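You operate a simulated robot arm through the tools that you are given. There is no shell and no other tool.

Carry out the task below with a simulated robot arm. There is one attempt and no reset: what you move stays moved.

TASK
Push both discs up out of the orange mould and put them in the red tray.
Fine: use the orange lever; lower it again, then free the yellow knob. Where these are worked on the way, their far stop is far enough and under half their travel is too little: orange lever.

Only the result counts: the job must be done as asked and must still hold three seconds after the hand-in. Knocking over, shifting, dropping, spilling or breaking anything else fails it.

THE ROBOT
A 7-joint arm with a two-finger parallel gripper, fixed in place. Base frame: the origin is on the floor under the middle of its stand, x ahead of it, y to its left, z up. Units: cm, degrees, N and s.
With the tool pointing down near the work surface it reaches from about 42 to 72 cm from the base axis. Its first joint turns from -166.0 to 166.0 degrees. Payload 1.57 kg.
The TCP is the grasp point between the finger pads, 3 cm short of the fingertips. In the tool frame z runs along the fingers and y along their closing line. The gripper opens to 8 cm. The fingers are 1.7 cm wide and 1.2 cm thick; the gripper's body (4 by 8.2 cm) begins 8 cm behind the TCP.
Orientation is told as [roll, pitch, yaw] about the base's x, y, z axes, in that order, counted from this pose: with the fingers straight down and closing along the base's y, the tool's x points along the base's -x, its y along +y and its z along -z.

THE INTERFACE
- The arm moves only by the tool send_rows. Its argument "plan" is a list of rows, each a list of 7 numbers: the finger opening in cm, from 0 to 8, then the shift along the base's x, y, z in cm, then the turn, a rotation vector about the base's x, y, z in degrees. In form: [[jaw, x, y, z, ax, ay, az], ...]. A call has 1 to 20 rows; each row shifts and turns the commanded pose from where the row before left it. A row lasts 0.2 s, in which the tool goes at most 5 cm and 8.6 degrees; a call with a longer step from one row to the next is refused whole, and so is a gripper value outside its range. Where a pose cannot be reached the arm comes as near as it can. A force on the tool above 70 N (or 10 N above the force at the start of the call, whichever is more), or a blocked arm, ends the call early, and 0.2 s more pass. The fingers move at their own pace (about 15.3 cm/s each) and stop on an object; they squeeze with about 41 N. The grip force told is the motor's: it shows also when the fingers shut on nothing. Time passes only in rows, and 0.2 s behind the last, so rows that do not move let the fingers close. It gives the time, the measured TCP pose, the force on the tool (base axes), the opening and the grip force at its end, in the units of the frame above (readings bear some noise), with the torque about the TCP (base axes, N m) and any sound that the robot's microphone picked up.
- Cameras (640 x 400 px; columns grow to the right, rows downward): "scene" is fixed at [39.78, 64.97, 163.02]; the picture's right is [-0.88, -0.47, 0.00], its down [-0.41, 0.77, -0.49] and it looks along [0.23, -0.43, -0.87] (base axes); focal length 296 px, centre (320, 200). "wrist" rides on the gripper at [7.2, -0.7, -12.2] in the tool frame; the picture's right is [0.09, 1.00, 0.00], its down [-0.84, 0.08, -0.54] and it looks along [-0.54, 0.05, 0.84] (tool axes); focal length 238 px, centre (320, 200). There is no depth. A picture from a camera that has moved, and an enlarged one, comes with that camera's place and axes in the base frame and with its lens.
- camera(camera): a new picture of that camera. The clock stands still meanwhile.
- enlarge(camera, box): a new picture of the part [left, top, right, bottom] of that camera's present view, enlarged. The clock stands still meanwhile.
- job_done(): hands the job in; it is judged then, once.

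Places have to be worked out from the pictures, the camera data and where the tool is seen. Open the gripper and draw the arm clear of the work before you hand the job in, unless the task says otherwise.

The tools are called after "Request:" as a command line: name --pt "numbers of a row" for each row, then --argument value for the rest, lists and objects as JSON in quotes. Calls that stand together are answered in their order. send_rows: Moves the arm, as the interface text tells. Its arguments: {"type":"object","properties":{"plan":{"type":"array","items":{"type":"array","items":{"type":"number"}}}},"required":["plan"]} The other tools are called the same way: camera (camera) takes a picture; enlarge (camera, box) takes an enlarged picture of a part of a camera's view; job_done () hands the job in.

At the start:

```text
clock: 0.0
ee_pos: [51.41, 17.79, 120.41]
ee_rot: [0.1, 0.0, 0.0]
ft_force: [1.1, 0.2, 0.4]
wrist_torque: [-0.01, 0.01, -0.03]
gripper_width: 8.0
finger_force: 0.1
```

scene: 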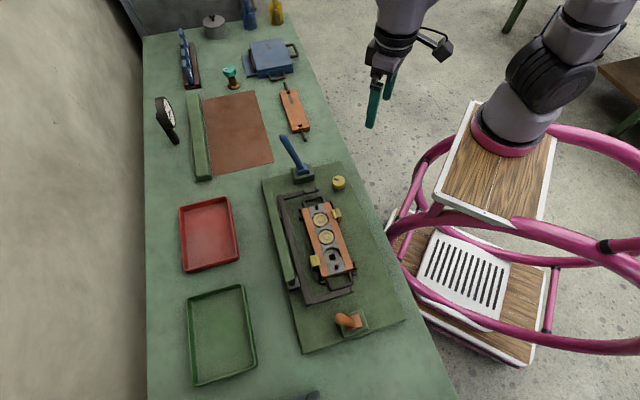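
wrist: 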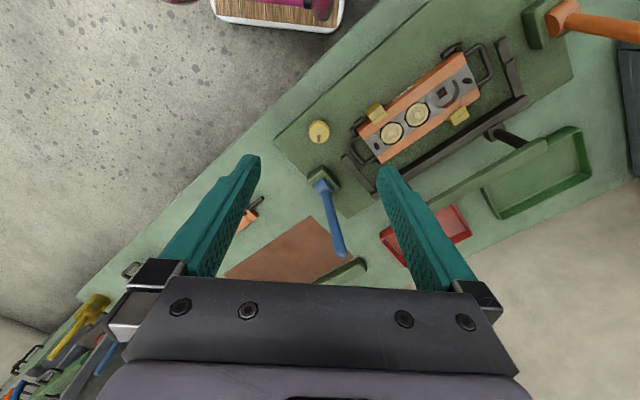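

I start by enlarging the scene view around the fixture to understand the mould, levers and knob.

Request:
enlarge --camera "scene" --box '[250, 120, 420, 360]'

Request:
enlarge --camera "wrist" --box '[260, 0, 640, 240]'

Request:
enlarge --camera "scene" --box '[290, 190, 370, 290]'

```text
1.67 times, centred on (335, 240) of scene
camera zoom: at [39.78, 64.97, 163.02], right [-0.88, -0.47, 0.0], down [-0.41, 0.77, -0.49], along [0.23, -0.43, -0.87], focal length 493 px, centre (295, 133)
```

zoom: 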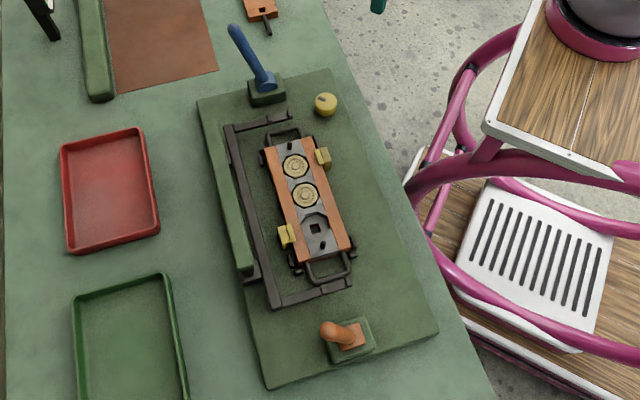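

```text
1.67 times, centred on (450, 120) of wrist
camera zoom: at [44.22, 17.17, 132.46], right [-0.09, 1.0, 0.0], down [0.84, 0.08, 0.54], along [0.54, 0.05, -0.84], focal length 397 px, centre (103, 333)
```

zoom: 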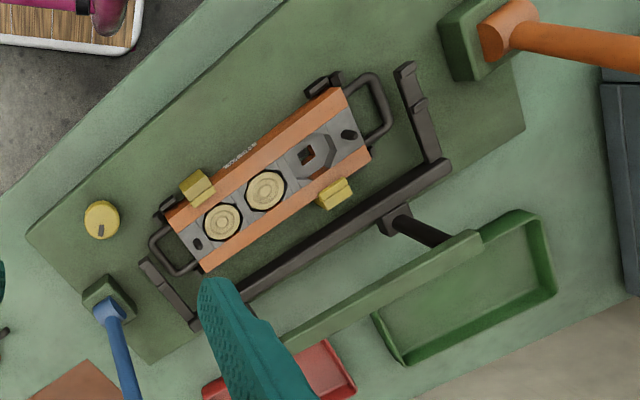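

```text
4.00 times, centred on (330, 240) of scene
camera zoom: at [39.78, 64.97, 163.02], right [-0.88, -0.47, 0.0], down [-0.41, 0.77, -0.49], along [0.23, -0.43, -0.87], focal length 1184 px, centre (280, 40)
```

zoom: 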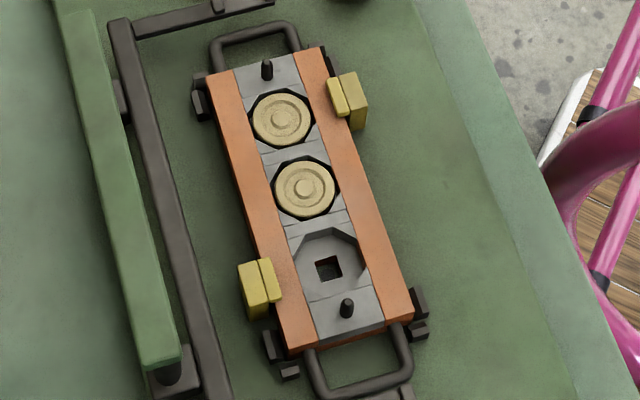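

The knob triangulates to about (58.5, 18, 85) and the mould centre to about (52, 37, 85), with the mould running at about 45° across the base axes. I bring the wrist camera over the mould, yawed 45°, for a closer look.

Request:
send_rows --pt "8 -1.55 1.17 -2.05 0 0 7.5" --pt "8 -1.55 1.17 -2.05 0 0 7.5" --pt "8 -1.55 1.17 -2.05 0 0 7.5" --pt "8 -1.55 1.17 -2.05 0 0 7.5" --pt "8 -1.55 1.17 -2.05 0 0 7.5" --pt "8 -1.55 1.17 -2.05 0 0 7.5" --pt "8 0 0 0 0 0 0"

Request:
camera --camera "wrist"

Request:
camera --camera "scene"

```text
clock: 1.6
ee_pos: [42.06, 24.79, 107.99]
ee_rot: [0.0, -0.1, 45.1]
ft_force: [0.2, -0.1, 0.5]
wrist_torque: [0.0, -0.04, -0.03]
gripper_width: 8.0
finger_force: 0.1
```

```text
taken
camera wrist: at [37.48, 19.32, 120.17], right [-0.77, 0.64, 0.0], down [0.54, 0.65, 0.54], along [0.35, 0.42, -0.84], focal length 238 px, centre (320, 200)
```

wrist: 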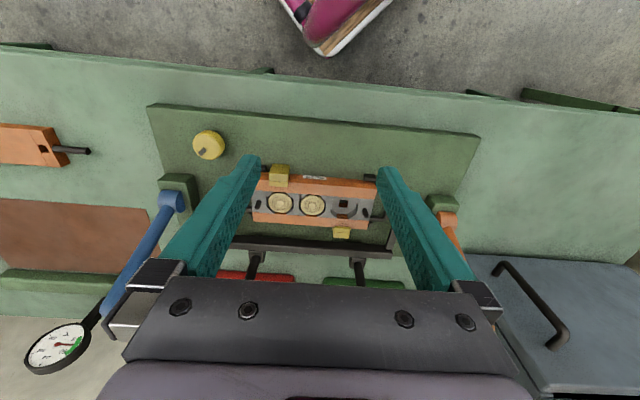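

```text
taken
```

scene: 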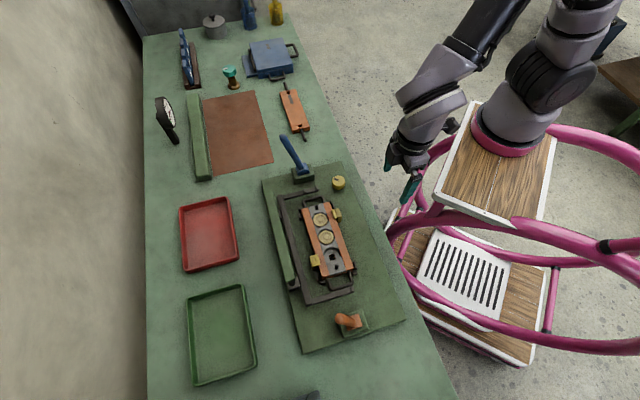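

The mould is in view of the wrist camera between the fingers. I enlarge it to read the details of the mechanism.

Request:
enlarge --camera "wrist" --box '[230, 130, 410, 290]'

Request:
enlarge --camera "wrist" --box '[140, 90, 270, 240]'

Request:
enlarge --camera "scene" --box '[320, 290, 410, 360]'

Request:
enlarge --camera "scene" --box '[260, 130, 360, 210]'

```text
2.50 times, centred on (320, 210) of wrist
camera zoom: at [37.48, 19.32, 120.17], right [-0.77, 0.64, 0.0], down [0.54, 0.65, 0.54], along [0.35, 0.42, -0.84], focal length 596 px, centre (320, 175)
```

zoom: 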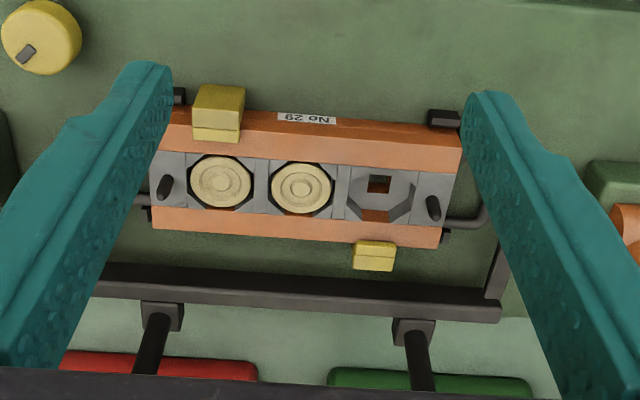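

```text
2.67 times, centred on (205, 165) of wrist
camera zoom: at [37.48, 19.32, 120.17], right [-0.77, 0.64, 0.0], down [0.54, 0.65, 0.54], along [0.35, 0.42, -0.84], focal length 636 px, centre (627, 293)
```

zoom: 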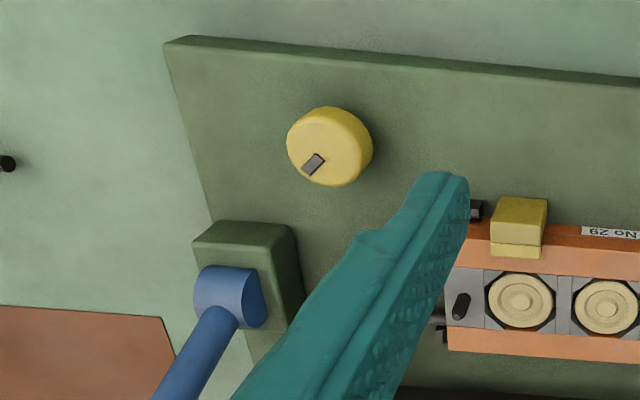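

```text
5.71 times, centred on (365, 325) of scene
camera zoom: at [39.78, 64.97, 163.02], right [-0.88, -0.47, 0.0], down [-0.41, 0.77, -0.49], along [0.23, -0.43, -0.87], focal length 1691 px, centre (63, -514)
```

zoom: 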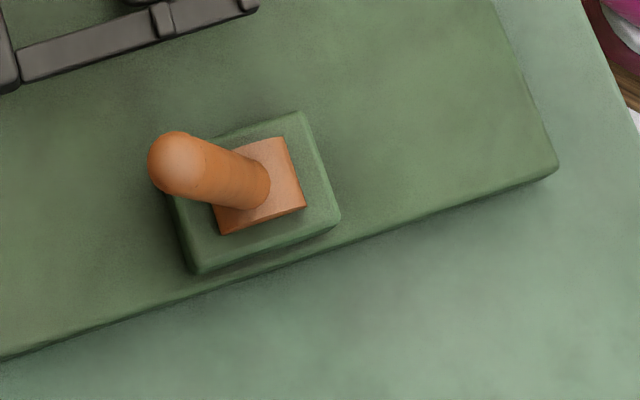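

```text
5.00 times, centred on (310, 170) of scene
camera zoom: at [39.78, 64.97, 163.02], right [-0.88, -0.47, 0.0], down [-0.41, 0.77, -0.49], along [0.23, -0.43, -0.87], focal length 1480 px, centre (370, 350)
```

zoom: 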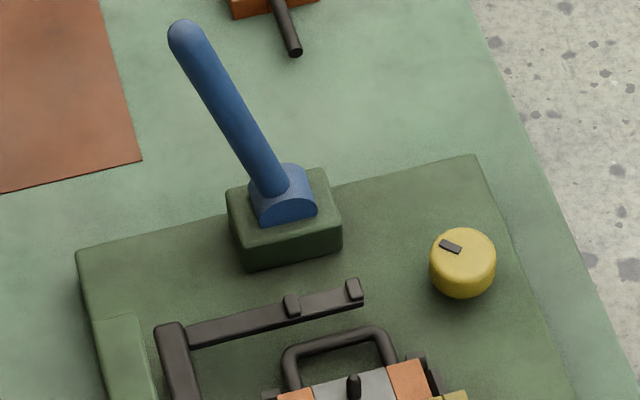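

Both levers appear to tilt slightly away from the robot (tips near z≈103). I zoom further into the mould, the clamps and the orange lever.

Request:
enlarge --camera "wrist" --box '[270, 155, 350, 205]'

Request:
enlarge --camera "wrist" --box '[320, 195, 400, 245]'

Request:
enlarge --camera "scene" --box '[270, 180, 370, 310]'

Request:
enlarge --camera "wrist" --box '[400, 150, 560, 250]'

```text
8.00 times, centred on (310, 180) of wrist
camera zoom: at [37.48, 19.32, 120.17], right [-0.77, 0.64, 0.0], down [0.54, 0.65, 0.54], along [0.35, 0.42, -0.84], focal length 1907 px, centre (400, 360)
```

zoom: 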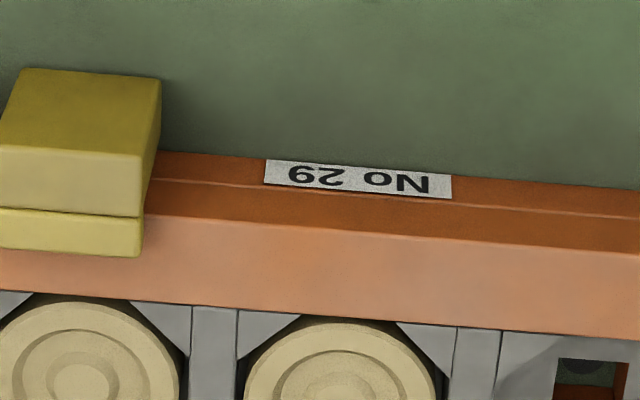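

```text
8.00 times, centred on (360, 220) of wrist
camera zoom: at [37.48, 19.32, 120.17], right [-0.77, 0.64, 0.0], down [0.54, 0.65, 0.54], along [0.35, 0.42, -0.84], focal length 1907 px, centre (0, 40)
```

zoom: 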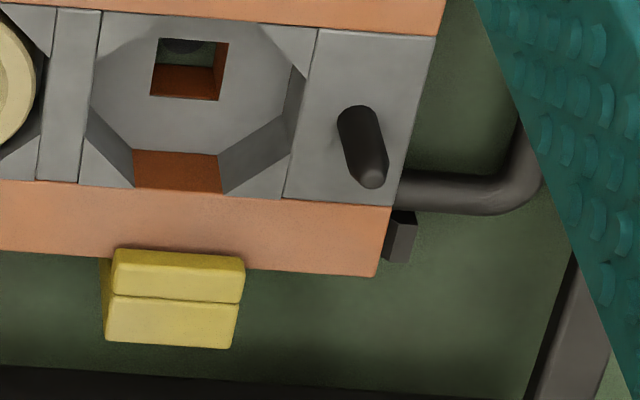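

```text
3.08 times, centred on (320, 245) of scene
camera zoom: at [39.78, 64.97, 163.02], right [-0.88, -0.47, 0.0], down [-0.41, 0.77, -0.49], along [0.23, -0.43, -0.87], focal length 910 px, centre (320, 62)
```

zoom: 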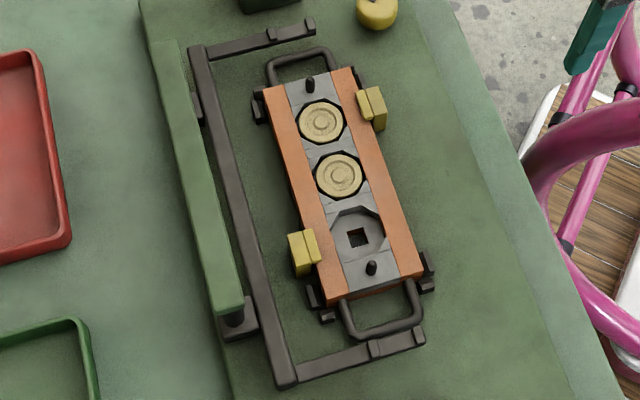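

```text
4.00 times, centred on (480, 200) of wrist
camera zoom: at [37.48, 19.32, 120.17], right [-0.77, 0.64, 0.0], down [0.54, 0.65, 0.54], along [0.35, 0.42, -0.84], focal length 953 px, centre (-320, 200)
```

zoom: 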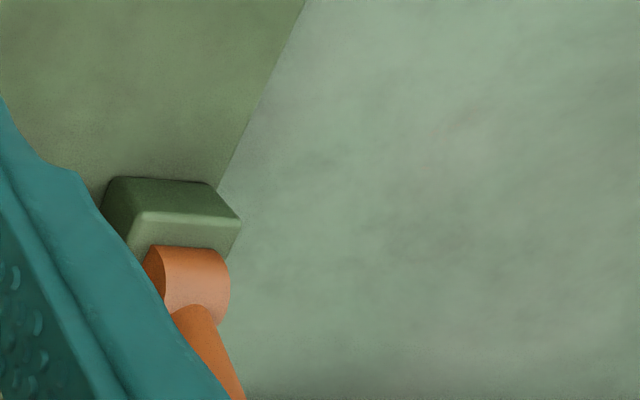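

The clamps overhang the mould, and a square hole with an ejector hole below it shows in the empty pocket. I shift the wrist camera to view the orange lever between the fingers.

Request:
send_rows --pt "8 -2.3 2.9 0.5 0 0 0" --pt "8 -2.3 2.9 0.5 0 0 0" --pt "8 -2.3 2.9 0.5 0 0 0" --pt "8 -2.3 2.9 0.5 0 0 0" --pt "8 -2.3 2.9 0.5 0 0 0" --pt "8 -2.3 2.9 0.5 0 0 0" --pt "8 0 0 0 0 0 0"

Request:
camera --camera "wrist"

Request:
camera --camera "scene"

```text
clock: 3.2
ee_pos: [28.34, 42.13, 111.05]
ee_rot: [0.0, 0.0, 45.0]
ft_force: [0.2, 0.1, -0.7]
wrist_torque: [0.01, -0.01, -0.03]
gripper_width: 7.99
finger_force: 0.0
```

```text
taken
camera wrist: at [23.69, 36.74, 123.1], right [-0.77, 0.64, 0.0], down [0.54, 0.65, 0.54], along [0.35, 0.42, -0.84], focal length 238 px, centre (320, 200)
```

wrist: 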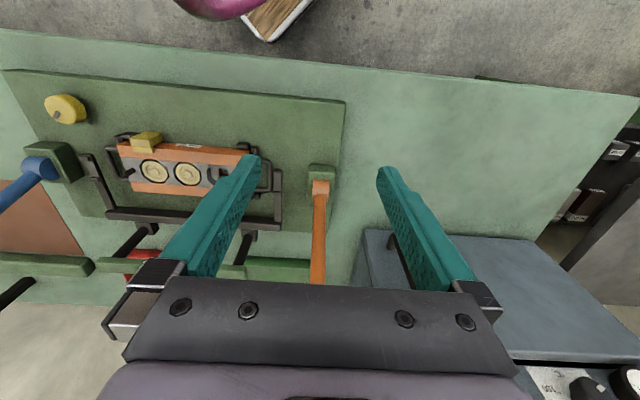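

```text
taken
```

scene: 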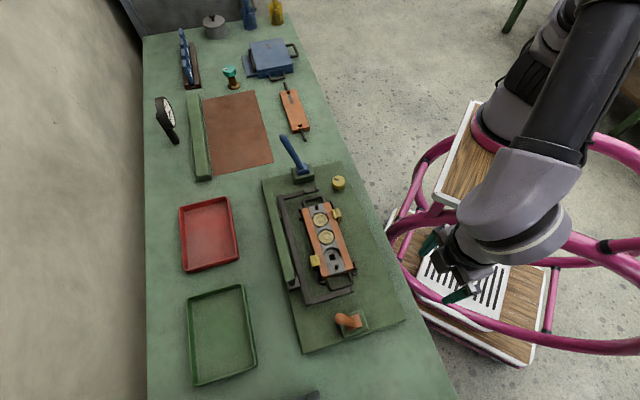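

The lever hub triangulates to about (37, 52.7, 86) and its tip to about (40.2, 56.3, 103), leaning about 16° away from the robot. I move above the tip with the jaws open, straddling it along the mould direction, and check before lowering.

Request:
send_rows --pt "8 2.3 2.75 0 0 0 0" --pt "8 2.3 2.75 0 0 0 0" --pt "8 2.3 2.75 0 0 0 0" --pt "8 2.3 2.75 0 0 0 0" --pt "8 2.2 2.7 0 0 0 0" --pt "8 0 0 0 0 0 0"

Request:
camera --camera "wrist"

Request:
camera --camera "scene"

```text
clock: 4.6
ee_pos: [39.72, 55.92, 111.0]
ee_rot: [0.0, 0.1, 45.1]
ft_force: [-0.2, 0.4, 0.7]
wrist_torque: [-0.04, -0.04, -0.02]
gripper_width: 7.99
finger_force: 0.0
```

```text
taken
camera wrist: at [35.12, 50.47, 123.2], right [-0.77, 0.64, 0.0], down [0.54, 0.65, 0.54], along [0.35, 0.42, -0.84], focal length 238 px, centre (320, 200)
```

wrist: 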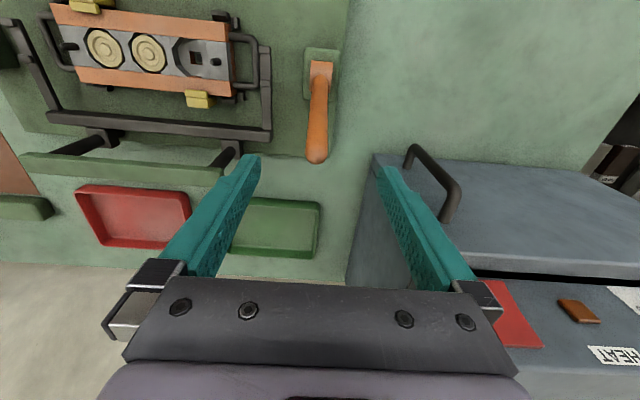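

```text
taken
```

scene: 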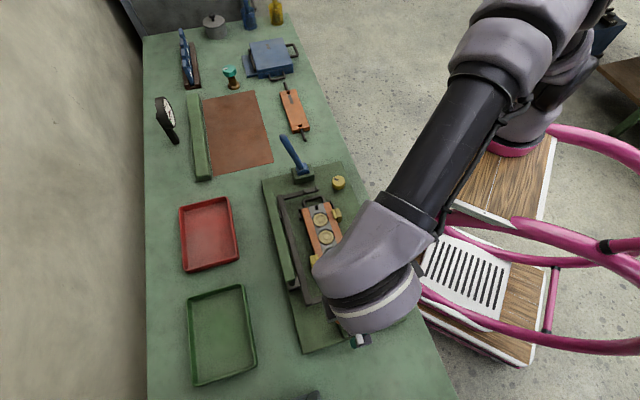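

The lever tip sits centred between the open fingers, at about (40.2, 56.2, 103.7). I lower 11 cm so the pads straddle the upper shaft, then close on it.

Request:
send_rows --pt "8 0 0 -2.75 0 0 0" --pt "8 0 0 -2.75 0 0 0" --pt "8 0 0 -2.75 0 0 0" --pt "8 0 0 -2.75 0 0 0" --pt "8 0 0 0 0 0 0" --pt "4 0 0 0 0 0 0" --pt "0 0 0 0 0 0 0" --pt "0 0 0 0 0 0 0" --pt "0 0 0 0 0 0 0"

Request:
camera --camera "wrist"

```text
clock: 6.6
ee_pos: [39.76, 55.83, 100.03]
ee_rot: [-0.1, 0.0, 45.0]
ft_force: [9.6, -16.6, -1.4]
wrist_torque: [0.21, 0.15, -0.09]
gripper_width: 1.97
finger_force: 33.8
```

```text
taken
camera wrist: at [35.26, 50.29, 112.1], right [-0.77, 0.64, 0.0], down [0.54, 0.65, 0.54], along [0.35, 0.42, -0.84], focal length 238 px, centre (320, 200)
```

wrist: 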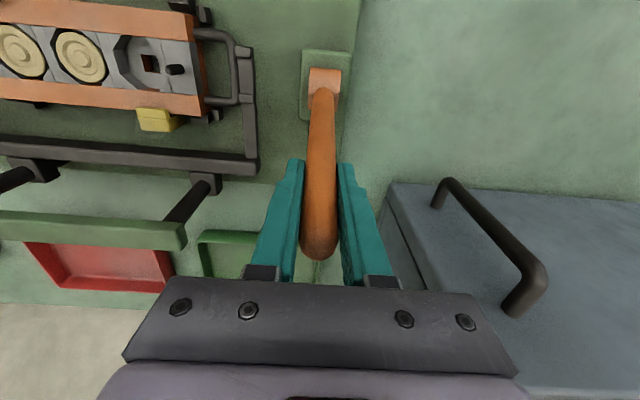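

The lever is held (1.97 cm thick), with some sideways preload. I test-pull it gently toward the robot along its arc with a small relief sideways.

Request:
send_rows --pt "0 -0.2 -0.35 0.1 1.1 -1.1 0" --pt "0 -0.27 -0.27 0.1 1.1 -1.1 0" --pt "0 -0.27 -0.27 0.09 1.1 -1.1 0" --pt "0 0 0 0 0 0 0"

```text
clock: 7.6
ee_pos: [39.12, 55.05, 100.34]
ee_rot: [0.0, -4.7, 45.0]
ft_force: [14.5, -7.6, -14.4]
wrist_torque: [0.8, -0.51, 0.01]
gripper_width: 1.98
finger_force: 34.1
```

The lever moves with only about 5 N radial resistance, so it swings toward the robot. I continue along the arc with lateral relief and a little less rise.

Request:
send_rows --pt "0 -0.2 -0.5 -0.05 1.1 -1.1 0" --pt "0 -0.25 -0.45 0.0 1.1 -1.1 0" --pt "0 -0.35 -0.35 0.0 1.4 -1.4 0" --pt "0 -0.35 -0.35 0.0 1.4 -1.4 0" --pt "0 0 0 0 0 0 0"

```text
clock: 8.8
ee_pos: [37.69, 53.59, 100.56]
ee_rot: [0.2, -12.0, 45.1]
ft_force: [-1.5, 10.2, 21.2]
wrist_torque: [-0.1, -0.82, 0.01]
gripper_width: 2.01
finger_force: 33.4
```

The positions fit an arc around a pivot at about z=86 with a radius of 14.6 cm. I keep following that arc toward the robot, watching for the stop.

Request:
send_rows --pt "0 -0.42 -0.29 0.3 1.41 -1.41 0" --pt "0 -0.36 -0.36 0.0 1.41 -1.41 0" --pt "0 -0.36 -0.36 0.0 1.41 -1.41 0" --pt "0 -0.36 -0.36 -0.02 1.41 -1.41 0" --pt "0 -0.36 -0.36 -0.04 1.41 -1.41 0" --pt "0 -0.36 -0.36 -0.07 1.41 -1.41 0" --pt "0 0 0 0 0 0 0"

Request:
camera --camera "scene"

Request:
camera --camera "wrist"

```text
clock: 10.4
ee_pos: [35.44, 51.31, 100.35]
ee_rot: [-0.1, -23.7, 45.1]
ft_force: [-13.3, 15.4, -23.3]
wrist_torque: [-0.19, 0.31, 0.01]
gripper_width: 1.99
finger_force: 33.9
```

```text
taken
```

scene: 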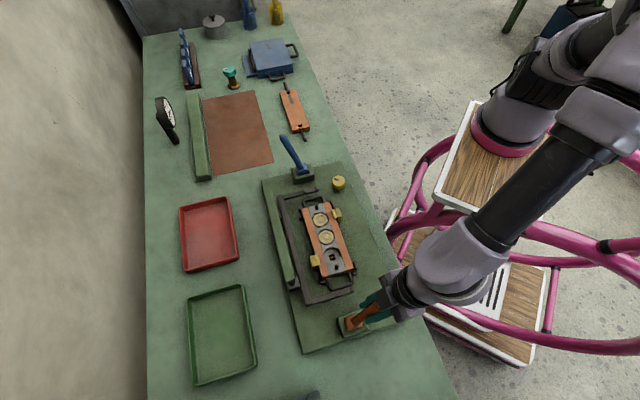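

```text
taken
camera wrist: at [27.84, 42.82, 108.54], right [-0.76, 0.64, -0.04], down [0.33, 0.45, 0.83], along [0.55, 0.62, -0.55], focal length 238 px, centre (320, 200)
```

wrist: 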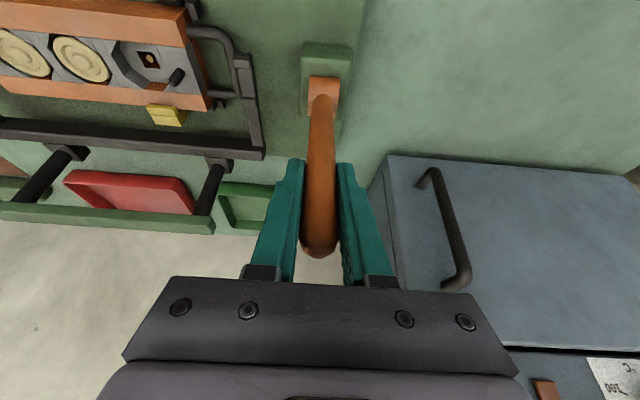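

A small pin now shows rising in the empty pocket's square hole, so the lever is raising the ejectors. I continue toward the far stop with lateral and vertical relief.

Request:
send_rows --pt "0 -0.53 -0.18 -0.3 1.41 -1.41 0" --pt "0 -0.37 -0.33 -0.1 1.41 -1.41 0" --pt "0 -0.37 -0.33 -0.11 1.41 -1.41 0" --pt "0 -0.37 -0.33 -0.13 1.41 -1.41 0" --pt "0 -0.36 -0.32 -0.15 1.41 -1.41 0" --pt "0 -0.36 -0.32 -0.17 1.41 -1.41 0" --pt "0 0 0 0 0 0 0"

Request:
enlarge --camera "wrist" --box '[0, 0, 240, 150]'

```text
clock: 12.0
ee_pos: [33.44, 49.3, 99.47]
ee_rot: [-0.1, -35.6, 44.9]
ft_force: [16.2, -3.5, 3.9]
wrist_torque: [1.01, -0.2, 0.19]
gripper_width: 1.96
finger_force: 33.6
```

```text
2.67 times, centred on (120, 75) of wrist
camera zoom: at [24.73, 39.78, 105.11], right [-0.76, 0.65, -0.05], down [0.2, 0.31, 0.93], along [0.62, 0.69, -0.37], focal length 636 px, centre (853, 533)
```

zoom: 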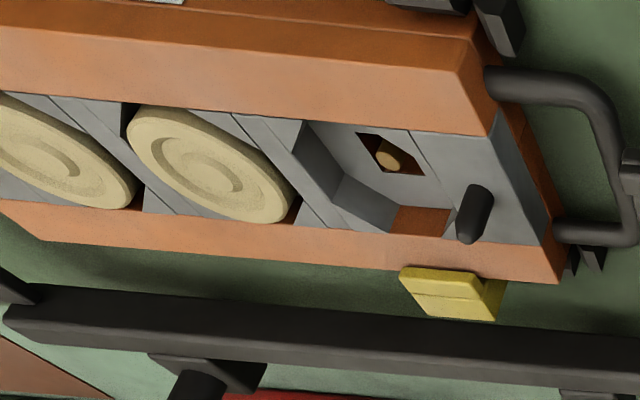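

The lever is now about 20° past vertical and the tan ejector top is visible in the empty pocket, still below the floor. I continue the swing.

Request:
send_rows --pt "0 -0.32 -0.52 -0.23 1.77 -1.77 0" --pt "0 -0.41 -0.41 -0.26 1.77 -1.77 0" --pt "0 -0.41 -0.41 -0.28 1.77 -1.77 0" --pt "0 -0.4 -0.4 -0.3 1.77 -1.77 0" --pt "0 -0.38 -0.38 -0.33 1.77 -1.77 0" --pt "0 -0.38 -0.37 -0.36 1.77 -1.77 0" --pt "0 0 0 0 0 0 0"

Request:
camera --camera "wrist"

Request:
enlarge --camera "scene" --box '[270, 180, 420, 350]'

```text
clock: 13.1
ee_pos: [33.09, 48.92, 100.38]
ee_rot: [5.7, -46.6, 39.3]
ft_force: [-22.7, 27.1, -17.4]
wrist_torque: [-1.02, -0.54, -0.9]
gripper_width: 2.07
finger_force: 34.3
stopped in row 5: the force on the tool passed its limit at 116 N (the readings are from after the stop); the commanded pose is now the measured one
```

```text
taken
camera wrist: at [23.64, 38.85, 103.36], right [-0.73, 0.68, 0.0], down [0.12, 0.13, 0.98], along [0.67, 0.72, -0.18], focal length 238 px, centre (320, 200)
```

wrist: 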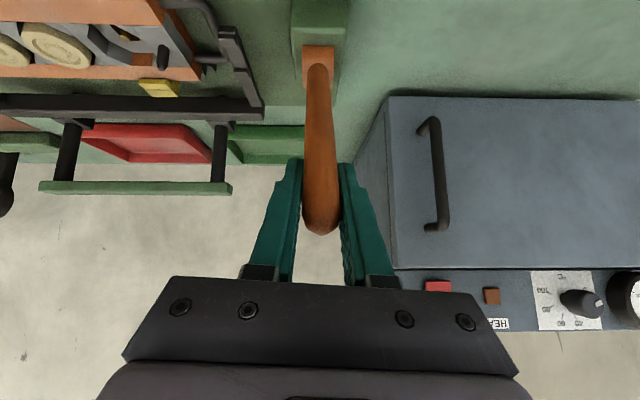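

```text
2.35 times, centred on (345, 265) of scene
camera zoom: at [39.78, 64.97, 163.02], right [-0.88, -0.47, 0.0], down [-0.41, 0.77, -0.49], along [0.23, -0.43, -0.87], focal length 696 px, centre (261, 47)
```

zoom: 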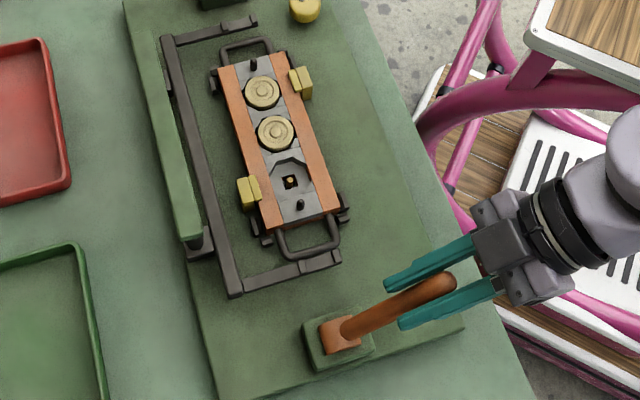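

The call stopped on a force spike with the lever about 21° past vertical; this may be the far stop. I zoom in on the discs to see whether they have risen.

Request:
enlarge --camera "scene" --box '[300, 195, 360, 280]'

Request:
enlarge --camera "wrist" --box '[0, 0, 230, 140]'

Request:
enlarge --camera "scene" --box '[325, 285, 415, 345]'

```text
4.71 times, centred on (330, 238) of scene
camera zoom: at [39.78, 64.97, 163.02], right [-0.88, -0.47, 0.0], down [-0.41, 0.77, -0.49], along [0.23, -0.43, -0.87], focal length 1392 px, centre (273, 24)
```

zoom: 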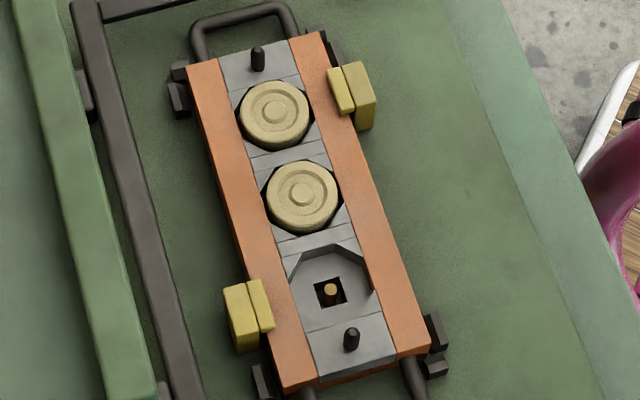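

```text
2.78 times, centred on (115, 70) of wrist
camera zoom: at [23.64, 38.85, 103.36], right [-0.73, 0.68, 0.0], down [0.12, 0.13, 0.98], along [0.67, 0.72, -0.18], focal length 663 px, centre (890, 562)
```

zoom: 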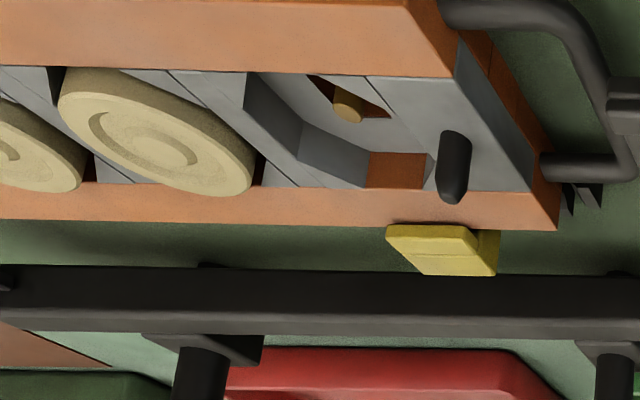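

```text
6.67 times, centred on (370, 315) of scene
camera zoom: at [39.78, 64.97, 163.02], right [-0.88, -0.47, 0.0], down [-0.41, 0.77, -0.49], along [0.23, -0.43, -0.87], focal length 1973 px, centre (-13, -567)
```

zoom: 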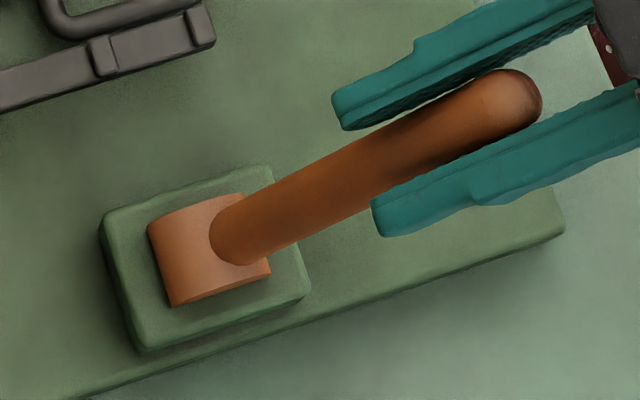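

The discs have clearly risen and the pin stands in the empty pocket. To verify the lever is at its stop, I push a small bit further along the arc and read the force.

Request:
send_rows --pt "0 -0.15 -0.15 -0.1 0 0 0" --pt "0 -0.15 -0.15 -0.1 0 0 0" --pt "0 -0.15 -0.15 -0.1 0 0 0" --pt "0 0 0 0 0 0 0"

Request:
enlarge --camera "scene" --box '[325, 285, 415, 345]'

```text
clock: 14.1
ee_pos: [32.57, 48.4, 100.04]
ee_rot: [5.6, -46.7, 39.3]
ft_force: [-26.7, 34.2, 3.3]
wrist_torque: [-0.06, -1.43, -1.02]
gripper_width: 2.03
finger_force: 34.2
```

```text
6.67 times, centred on (370, 315) of scene
camera zoom: at [39.78, 64.97, 163.02], right [-0.88, -0.47, 0.0], down [-0.41, 0.77, -0.49], along [0.23, -0.43, -0.87], focal length 1973 px, centre (-13, -567)
```

zoom: 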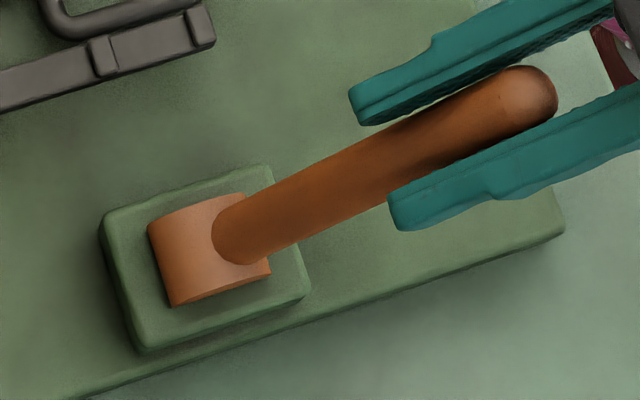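

The lever still moved with little radial resistance, so it was not at its stop; the spike came from sideways misalignment (about 43 N lateral) and tool twist. I undo the twist and shift sideways to unload it.

Request:
send_rows --pt "0 -0.12 0.12 0 -1.35 -1.35 0.8" --pt "0 -0.12 0.12 0 -1.35 -1.35 0.8" --pt "0 -0.1 0.1 0 0 0 0" --pt "0 0 0 0 0 0 0"

```text
clock: 15.1
ee_pos: [32.7, 48.52, 100.18]
ee_rot: [0.2, -46.8, 44.2]
ft_force: [-27.7, 18.2, -0.4]
wrist_torque: [-0.48, 0.64, -0.24]
gripper_width: 1.97
finger_force: 33.8
```

Lateral load dropped from 43 to 32 N; I keep shifting sideways to unload it.

Request:
send_rows --pt "0 -0.2 0.2 0 0 0 0" --pt "0 -0.2 0.2 0 0 0 0" --pt "0 0 0 0 0 0 0"

```text
clock: 15.9
ee_pos: [32.7, 48.47, 100.27]
ee_rot: [0.0, -46.9, 43.9]
ft_force: [3.2, -12.0, 16.0]
wrist_torque: [0.39, 0.02, 0.21]
gripper_width: 1.98
finger_force: 33.2
```

Unloaded now. I continue along the arc toward the robot without further tilting the tool.

Request:
send_rows --pt "0 -0.27 -0.38 -0.1 0 0 0" --pt "0 -0.32 -0.32 -0.19 0 0 0" --pt "0 -0.32 -0.32 -0.2 0 0 0" --pt "0 -0.32 -0.32 -0.22 0 0 0" --pt "0 0 0 0 0 0 0"

Request:
enlarge --camera "scene" --box '[300, 195, 420, 345]'

```text
clock: 17.1
ee_pos: [31.98, 47.79, 99.77]
ee_rot: [0.8, -46.8, 42.8]
ft_force: [-19.3, 37.7, -13.5]
wrist_torque: [0.77, -0.43, -0.25]
gripper_width: 1.98
finger_force: 33.6
```

```text
2.67 times, centred on (360, 270) of scene
camera zoom: at [39.78, 64.97, 163.02], right [-0.88, -0.47, 0.0], down [-0.41, 0.77, -0.49], along [0.23, -0.43, -0.87], focal length 789 px, centre (213, 13)
```

zoom: 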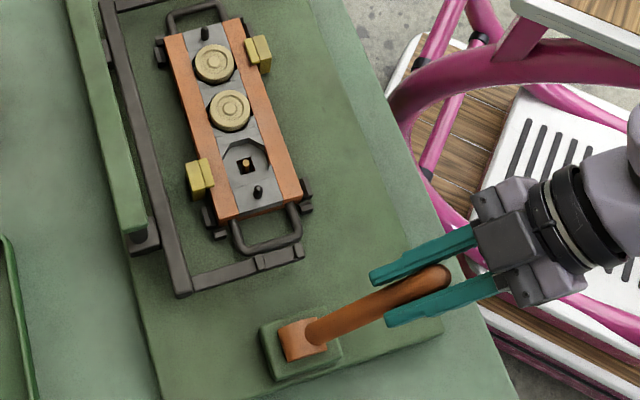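

Resistance is now about 13 N radial, with sideways load growing because of the arm's posture. I open the jaws slightly to see whether the lever stays put by itself.

Request:
send_rows --pt "5 0 0 0 0 0 0" --pt "5 0 0 0 0 0 0" --pt "5 0 0 0 0 0 0"

Request:
enlarge --camera "scene" --box '[300, 195, 420, 345]'

Request:
camera --camera "wrist"

```text
clock: 17.9
ee_pos: [32.09, 47.38, 99.81]
ee_rot: [0.7, -46.8, 42.7]
ft_force: [0.4, 1.1, 0.1]
wrist_torque: [0.01, -0.01, 0.0]
gripper_width: 5.04
finger_force: 0.1
```

```text
2.67 times, centred on (360, 270) of scene
camera zoom: at [39.78, 64.97, 163.02], right [-0.88, -0.47, 0.0], down [-0.41, 0.77, -0.49], along [0.23, -0.43, -0.87], focal length 789 px, centre (213, 13)
```

zoom: 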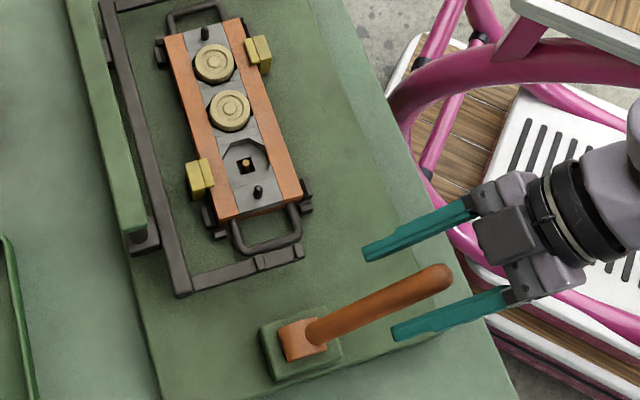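

```text
taken
camera wrist: at [22.54, 37.49, 102.73], right [-0.73, 0.68, -0.06], down [0.08, 0.17, 0.98], along [0.68, 0.71, -0.18], focal length 238 px, centre (320, 200)
```

wrist: 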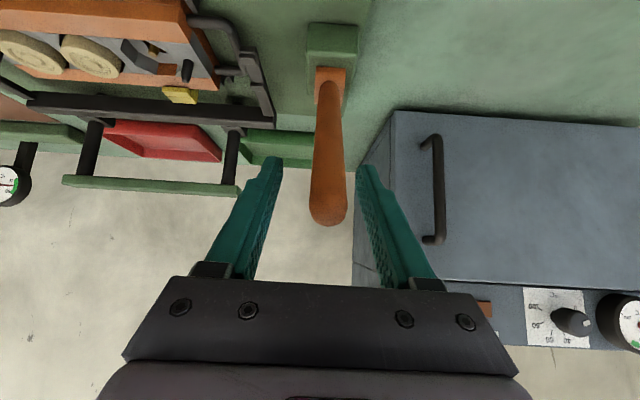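

The lever holds by itself at about 27° past vertical. The sideways forces came from steep tool tilt, so I turn the tool back upright around the lever (jaws open) and centre it on the lever plane.

Request:
send_rows --pt "6 -0.05 0.05 0 -5.84 5.16 1.8" --pt "6 -0.05 0.05 0 -5.5 5.5 0" --pt "6 -0.05 0.05 0 -5.5 5.5 0" --pt "6 -0.05 0.05 0 -5.5 5.5 0" --pt "6 -0.05 0.05 0 -5.5 5.5 0" --pt "6 -0.03 0.03 0 -4.2 4.2 0" --pt "6 0 0 0 0 0 0"

Request:
camera --camera "wrist"

Request:
enlarge --camera "scene" --box '[300, 195, 420, 345]'

```text
clock: 19.5
ee_pos: [30.53, 47.76, 99.24]
ee_rot: [0.5, -1.9, 46.8]
ft_force: [-1.2, -0.2, 0.0]
wrist_torque: [-0.01, 0.02, 0.03]
gripper_width: 6.0
finger_force: 0.0
```

```text
taken
camera wrist: at [25.87, 41.75, 111.11], right [-0.79, 0.62, 0.01], down [0.51, 0.65, 0.57], along [0.35, 0.45, -0.82], focal length 238 px, centre (320, 200)
```

wrist: 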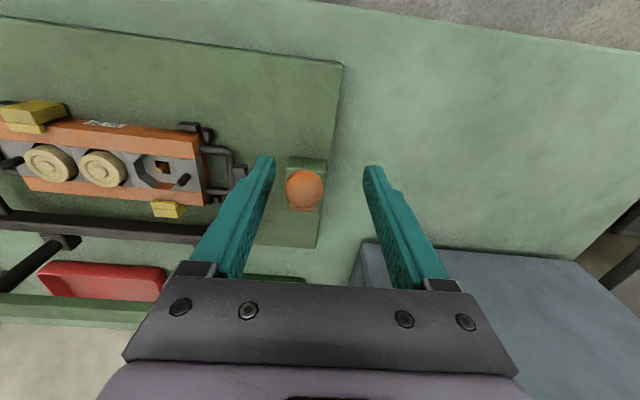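

```text
2.67 times, centred on (360, 270) of scene
camera zoom: at [39.78, 64.97, 163.02], right [-0.88, -0.47, 0.0], down [-0.41, 0.77, -0.49], along [0.23, -0.43, -0.87], focal length 789 px, centre (213, 13)
```

zoom: 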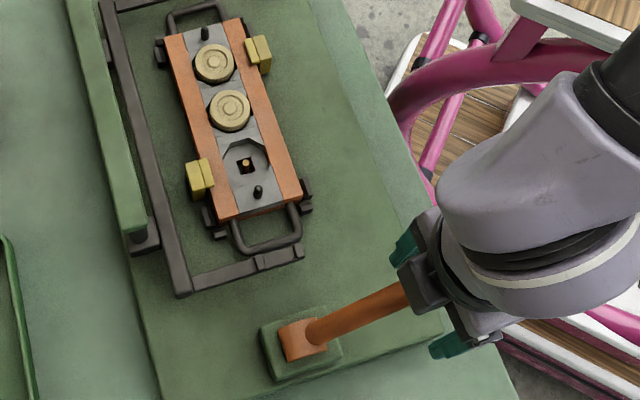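

At upright the arm tracks well again, but the TCP is about 1 cm beside the lever plane. I re-centre on the lever (v≈11.2, about 14.3 cm up the shaft), then close.

Request:
send_rows --pt "6 0.9 0.2 0 -1.3 1.3 -1.8" --pt "6 0.93 0.24 -0.5 0 0 0" --pt "6 0 0 0 0 0 0" --pt "0 0 0 0 0 0 0" --pt "0 0 0 0 0 0 0" --pt "0 0 0 0 0 0 0"

Request:
camera --camera "wrist"

```text
clock: 20.9
ee_pos: [32.4, 48.23, 98.72]
ee_rot: [0.4, -0.1, 44.7]
ft_force: [-0.7, 4.8, -3.5]
wrist_torque: [-0.14, -0.21, -0.21]
gripper_width: 1.95
finger_force: 33.3
```

```text
taken
camera wrist: at [27.76, 42.61, 110.83], right [-0.77, 0.64, 0.01], down [0.54, 0.64, 0.54], along [0.34, 0.42, -0.84], focal length 238 px, centre (320, 200)
```

wrist: 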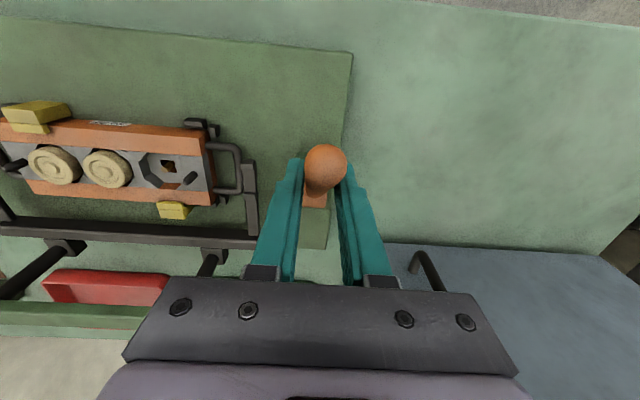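

Gripped cleanly with tiny side forces. I continue pulling along the arc in 2° steps with the tool near upright.

Request:
send_rows --pt "0 -0.31 -0.31 -0.24 0 0 0" --pt "0 -0.31 -0.31 -0.24 0 0 0" --pt "0 -0.3 -0.3 -0.27 0 0 0" --pt "0 0 0 0 0 0 0"

```text
clock: 21.9
ee_pos: [31.44, 47.31, 97.98]
ee_rot: [0.5, -0.2, 44.9]
ft_force: [11.0, 17.6, 15.2]
wrist_torque: [-0.25, -0.19, -0.25]
gripper_width: 1.98
finger_force: 33.9
```

The tool moved fully but resistance rose to about 25 N along the arc. I check the pictures for lever and disc position.

Request:
camera --camera "wrist"

Request:
enlarge --camera "scene" --box '[300, 195, 420, 345]'

Request:
enlarge --camera "wrist" --box '[0, 80, 250, 240]'

```text
taken
camera wrist: at [26.88, 41.75, 110.09], right [-0.77, 0.64, 0.01], down [0.54, 0.64, 0.54], along [0.34, 0.42, -0.84], focal length 238 px, centre (320, 200)
```

wrist: 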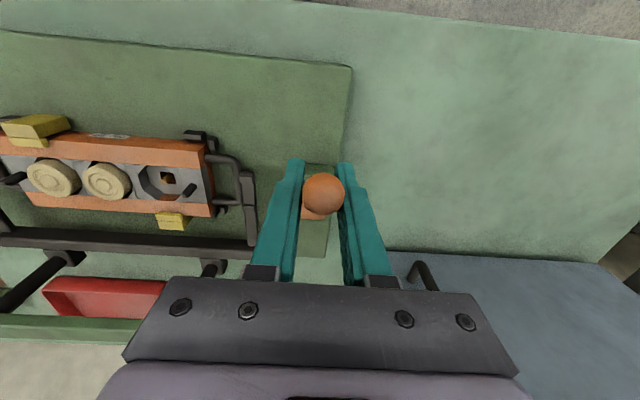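

```text
2.67 times, centred on (360, 270) of scene
camera zoom: at [39.78, 64.97, 163.02], right [-0.88, -0.47, 0.0], down [-0.41, 0.77, -0.49], along [0.23, -0.43, -0.87], focal length 789 px, centre (213, 13)
```

zoom: 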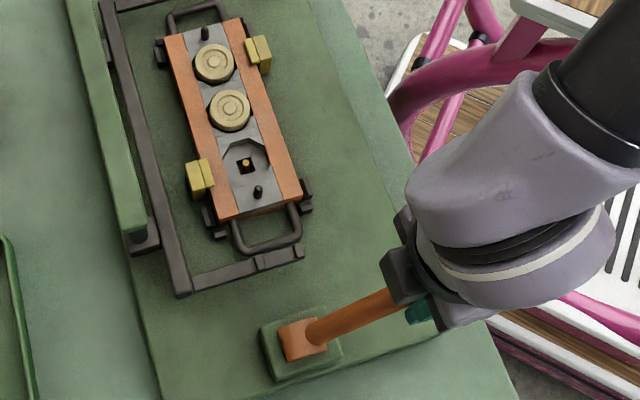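

```text
2.50 times, centred on (125, 160) of wrist
camera zoom: at [26.88, 41.75, 110.09], right [-0.77, 0.64, 0.01], down [0.54, 0.64, 0.54], along [0.34, 0.42, -0.84], focal length 596 px, centre (808, 300)
```

zoom: 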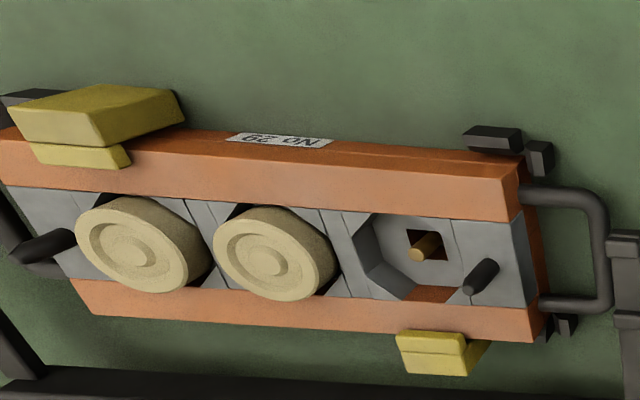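

The lever tip has not followed the last pull (the pads slipped along it), so it is at its far stop, and both discs stand proud. I release and lift clear straight up.

Request:
send_rows --pt "6 0 0 0 0 0 0" --pt "6 0 0 0 0 0 0" --pt "6 0 0 2.5 0 0 0" --pt "6 0 0 2.5 0 0 0" --pt "6 0 0 2.5 0 0 0" --pt "6 0 0 2.5 0 0 0" --pt "6 0 0 1.0 0 0 0" --pt "6 0 0 0 0 0 0"

Request:
camera --camera "wrist"

Request:
camera --camera "scene"

```text
clock: 23.7
ee_pos: [31.46, 47.3, 108.96]
ee_rot: [0.5, -0.1, 44.8]
ft_force: [0.2, 0.3, -0.8]
wrist_torque: [0.02, 0.0, 0.05]
gripper_width: 5.97
finger_force: 0.1
```

```text
taken
camera wrist: at [26.85, 41.69, 121.11], right [-0.77, 0.64, 0.01], down [0.54, 0.64, 0.54], along [0.34, 0.42, -0.84], focal length 238 px, centre (320, 200)
```

wrist: 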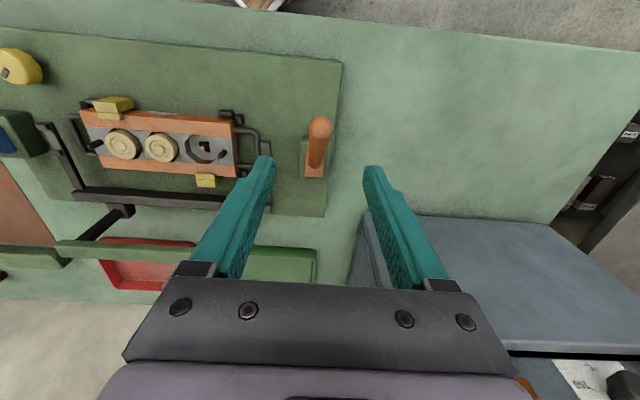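

```text
taken
```

scene: 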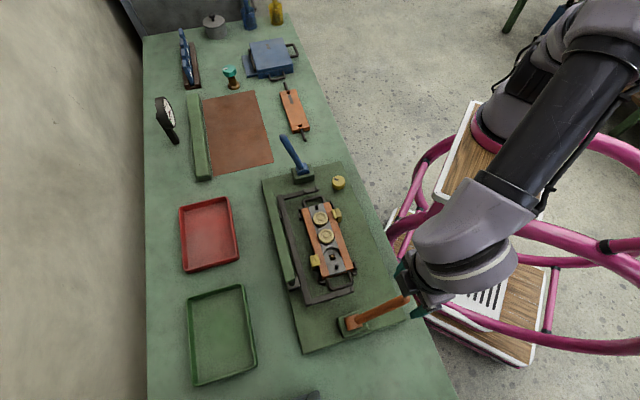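

Both discs triangulate (tops at about z=86.1): disc 1 near (57.1, 32.4), disc 2 near (53.2, 36.4), with rail tops near z=84.9. I go to a hover above disc 2 with yaw 0, which keeps the fingers clear of disc 1 and the clamps.

Request:
send_rows --pt "8 2.72 -1.37 0 0 0 -5.6" --pt "8 2.72 -1.37 0 0 0 -5.6" --pt "8 2.72 -1.37 -1 0 0 -5.6" --pt "8 2.72 -1.37 -1 0 0 -5.6" --pt "8 2.72 -1.37 -1 0 0 -5.6" --pt "8 2.72 -1.37 -1 0 0 -5.6" --pt "8 2.72 -1.37 -1 0 0 -5.6" --pt "8 2.7 -1.37 -1 0 0 -5.6" --pt "8 0 0 0 0 0 0"

Request:
camera --camera "wrist"

Request:
camera --camera "scene"

```text
clock: 25.7
ee_pos: [53.08, 36.28, 102.87]
ee_rot: [0.5, -0.1, 0.0]
ft_force: [-0.1, 0.5, -1.0]
wrist_torque: [-0.02, -0.01, 0.0]
gripper_width: 8.0
finger_force: 0.0
```

```text
taken
camera wrist: at [45.99, 35.57, 115.02], right [-0.09, 1.0, 0.01], down [0.84, 0.07, 0.54], along [0.54, 0.06, -0.84], focal length 238 px, centre (320, 200)
```

wrist: 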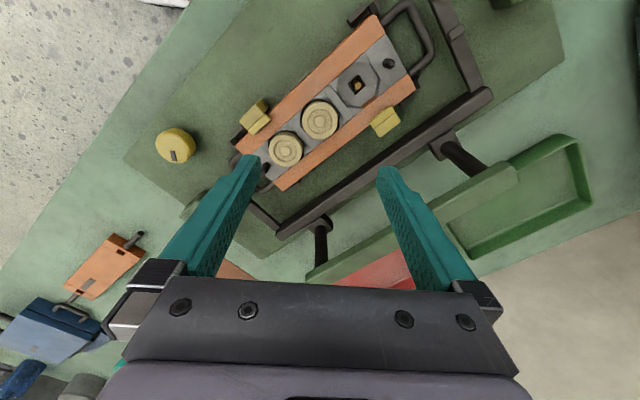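

```text
taken
```

scene: 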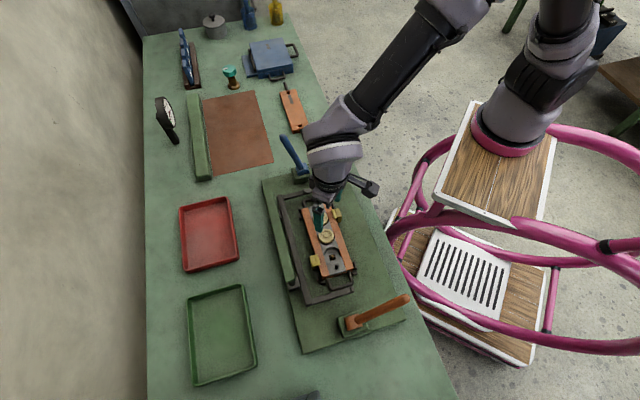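

Disc 2 sits exactly where expected under the TCP (pixel ~(319,119) versus predicted (321,120)). I descend to z≈93 with a 6 cm opening and check again.

Request:
send_rows --pt "6 0.05 0 -3.0 0 0 0" --pt "6 0 0 -3.0 0 0 0" --pt "6 0 0 -3.0 0 0 0" --pt "6 0 0 0 0 0 0"

Request:
camera --camera "wrist"

Request:
enlarge --camera "scene" --box '[290, 180, 370, 290]'

```text
clock: 26.7
ee_pos: [53.11, 36.2, 93.97]
ee_rot: [0.5, -0.1, 0.0]
ft_force: [0.9, 0.5, 0.5]
wrist_torque: [0.02, 0.02, -0.02]
gripper_width: 6.02
finger_force: 0.1
```

```text
taken
camera wrist: at [45.96, 35.54, 106.0], right [-0.09, 1.0, 0.01], down [0.84, 0.07, 0.54], along [0.54, 0.06, -0.84], focal length 238 px, centre (320, 200)
```

wrist: 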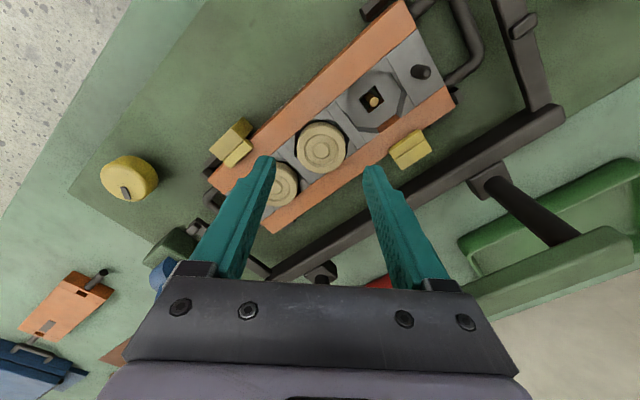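

```text
3.64 times, centred on (330, 235) of scene
camera zoom: at [39.78, 64.97, 163.02], right [-0.88, -0.47, 0.0], down [-0.41, 0.77, -0.49], along [0.23, -0.43, -0.87], focal length 1076 px, centre (284, 73)
```

zoom: 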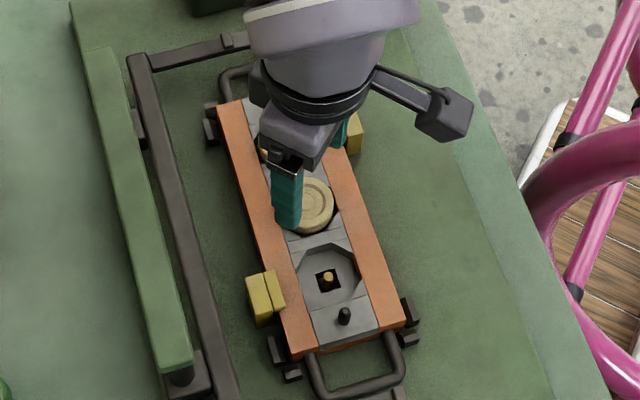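

Alignment is still right (disc at (322,147) versus predicted (321,146)). I lower to fingertips just above the rails and check force before closing.

Request:
send_rows --pt "6 0.0 0.08 -2.8 0 0 0" --pt "6 0 0 -2.4 0 0 0" --pt "6 0 0 -0.35 0 0 0" --pt "6 0 0 0 0 0 0"

Request:
camera --camera "wrist"

Request:
enlarge --camera "scene" --box '[290, 190, 360, 280]'

```text
clock: 27.5
ee_pos: [53.13, 36.51, 89.0]
ee_rot: [0.9, -0.2, -0.2]
ft_force: [-8.8, -6.0, 26.5]
wrist_torque: [-1.23, 0.33, -0.4]
gripper_width: 6.53
finger_force: 3.1
stopped in row 3: the force on the tool passed its limit at 80 N (the readings are from after the stop); the commanded pose is now the measured one
```

```text
taken
camera wrist: at [45.94, 35.82, 101.12], right [-0.09, 1.0, 0.02], down [0.83, 0.07, 0.55], along [0.54, 0.06, -0.84], focal length 238 px, centre (320, 200)
```

wrist: 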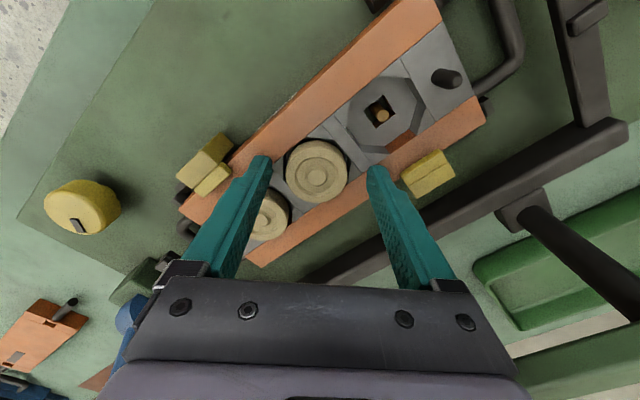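

```text
4.44 times, centred on (325, 235) of scene
camera zoom: at [39.78, 64.97, 163.02], right [-0.88, -0.47, 0.0], down [-0.41, 0.77, -0.49], along [0.23, -0.43, -0.87], focal length 1315 px, centre (298, 44)
```

zoom: 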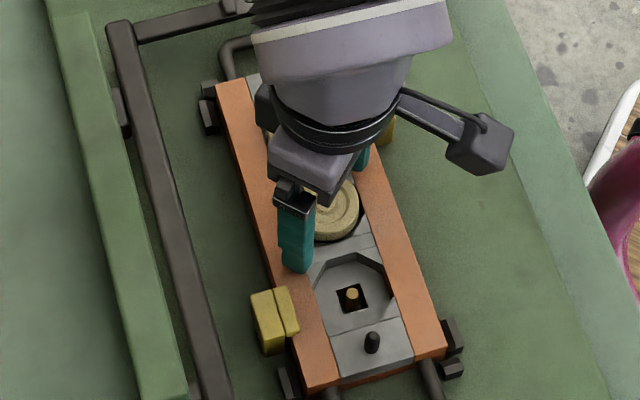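

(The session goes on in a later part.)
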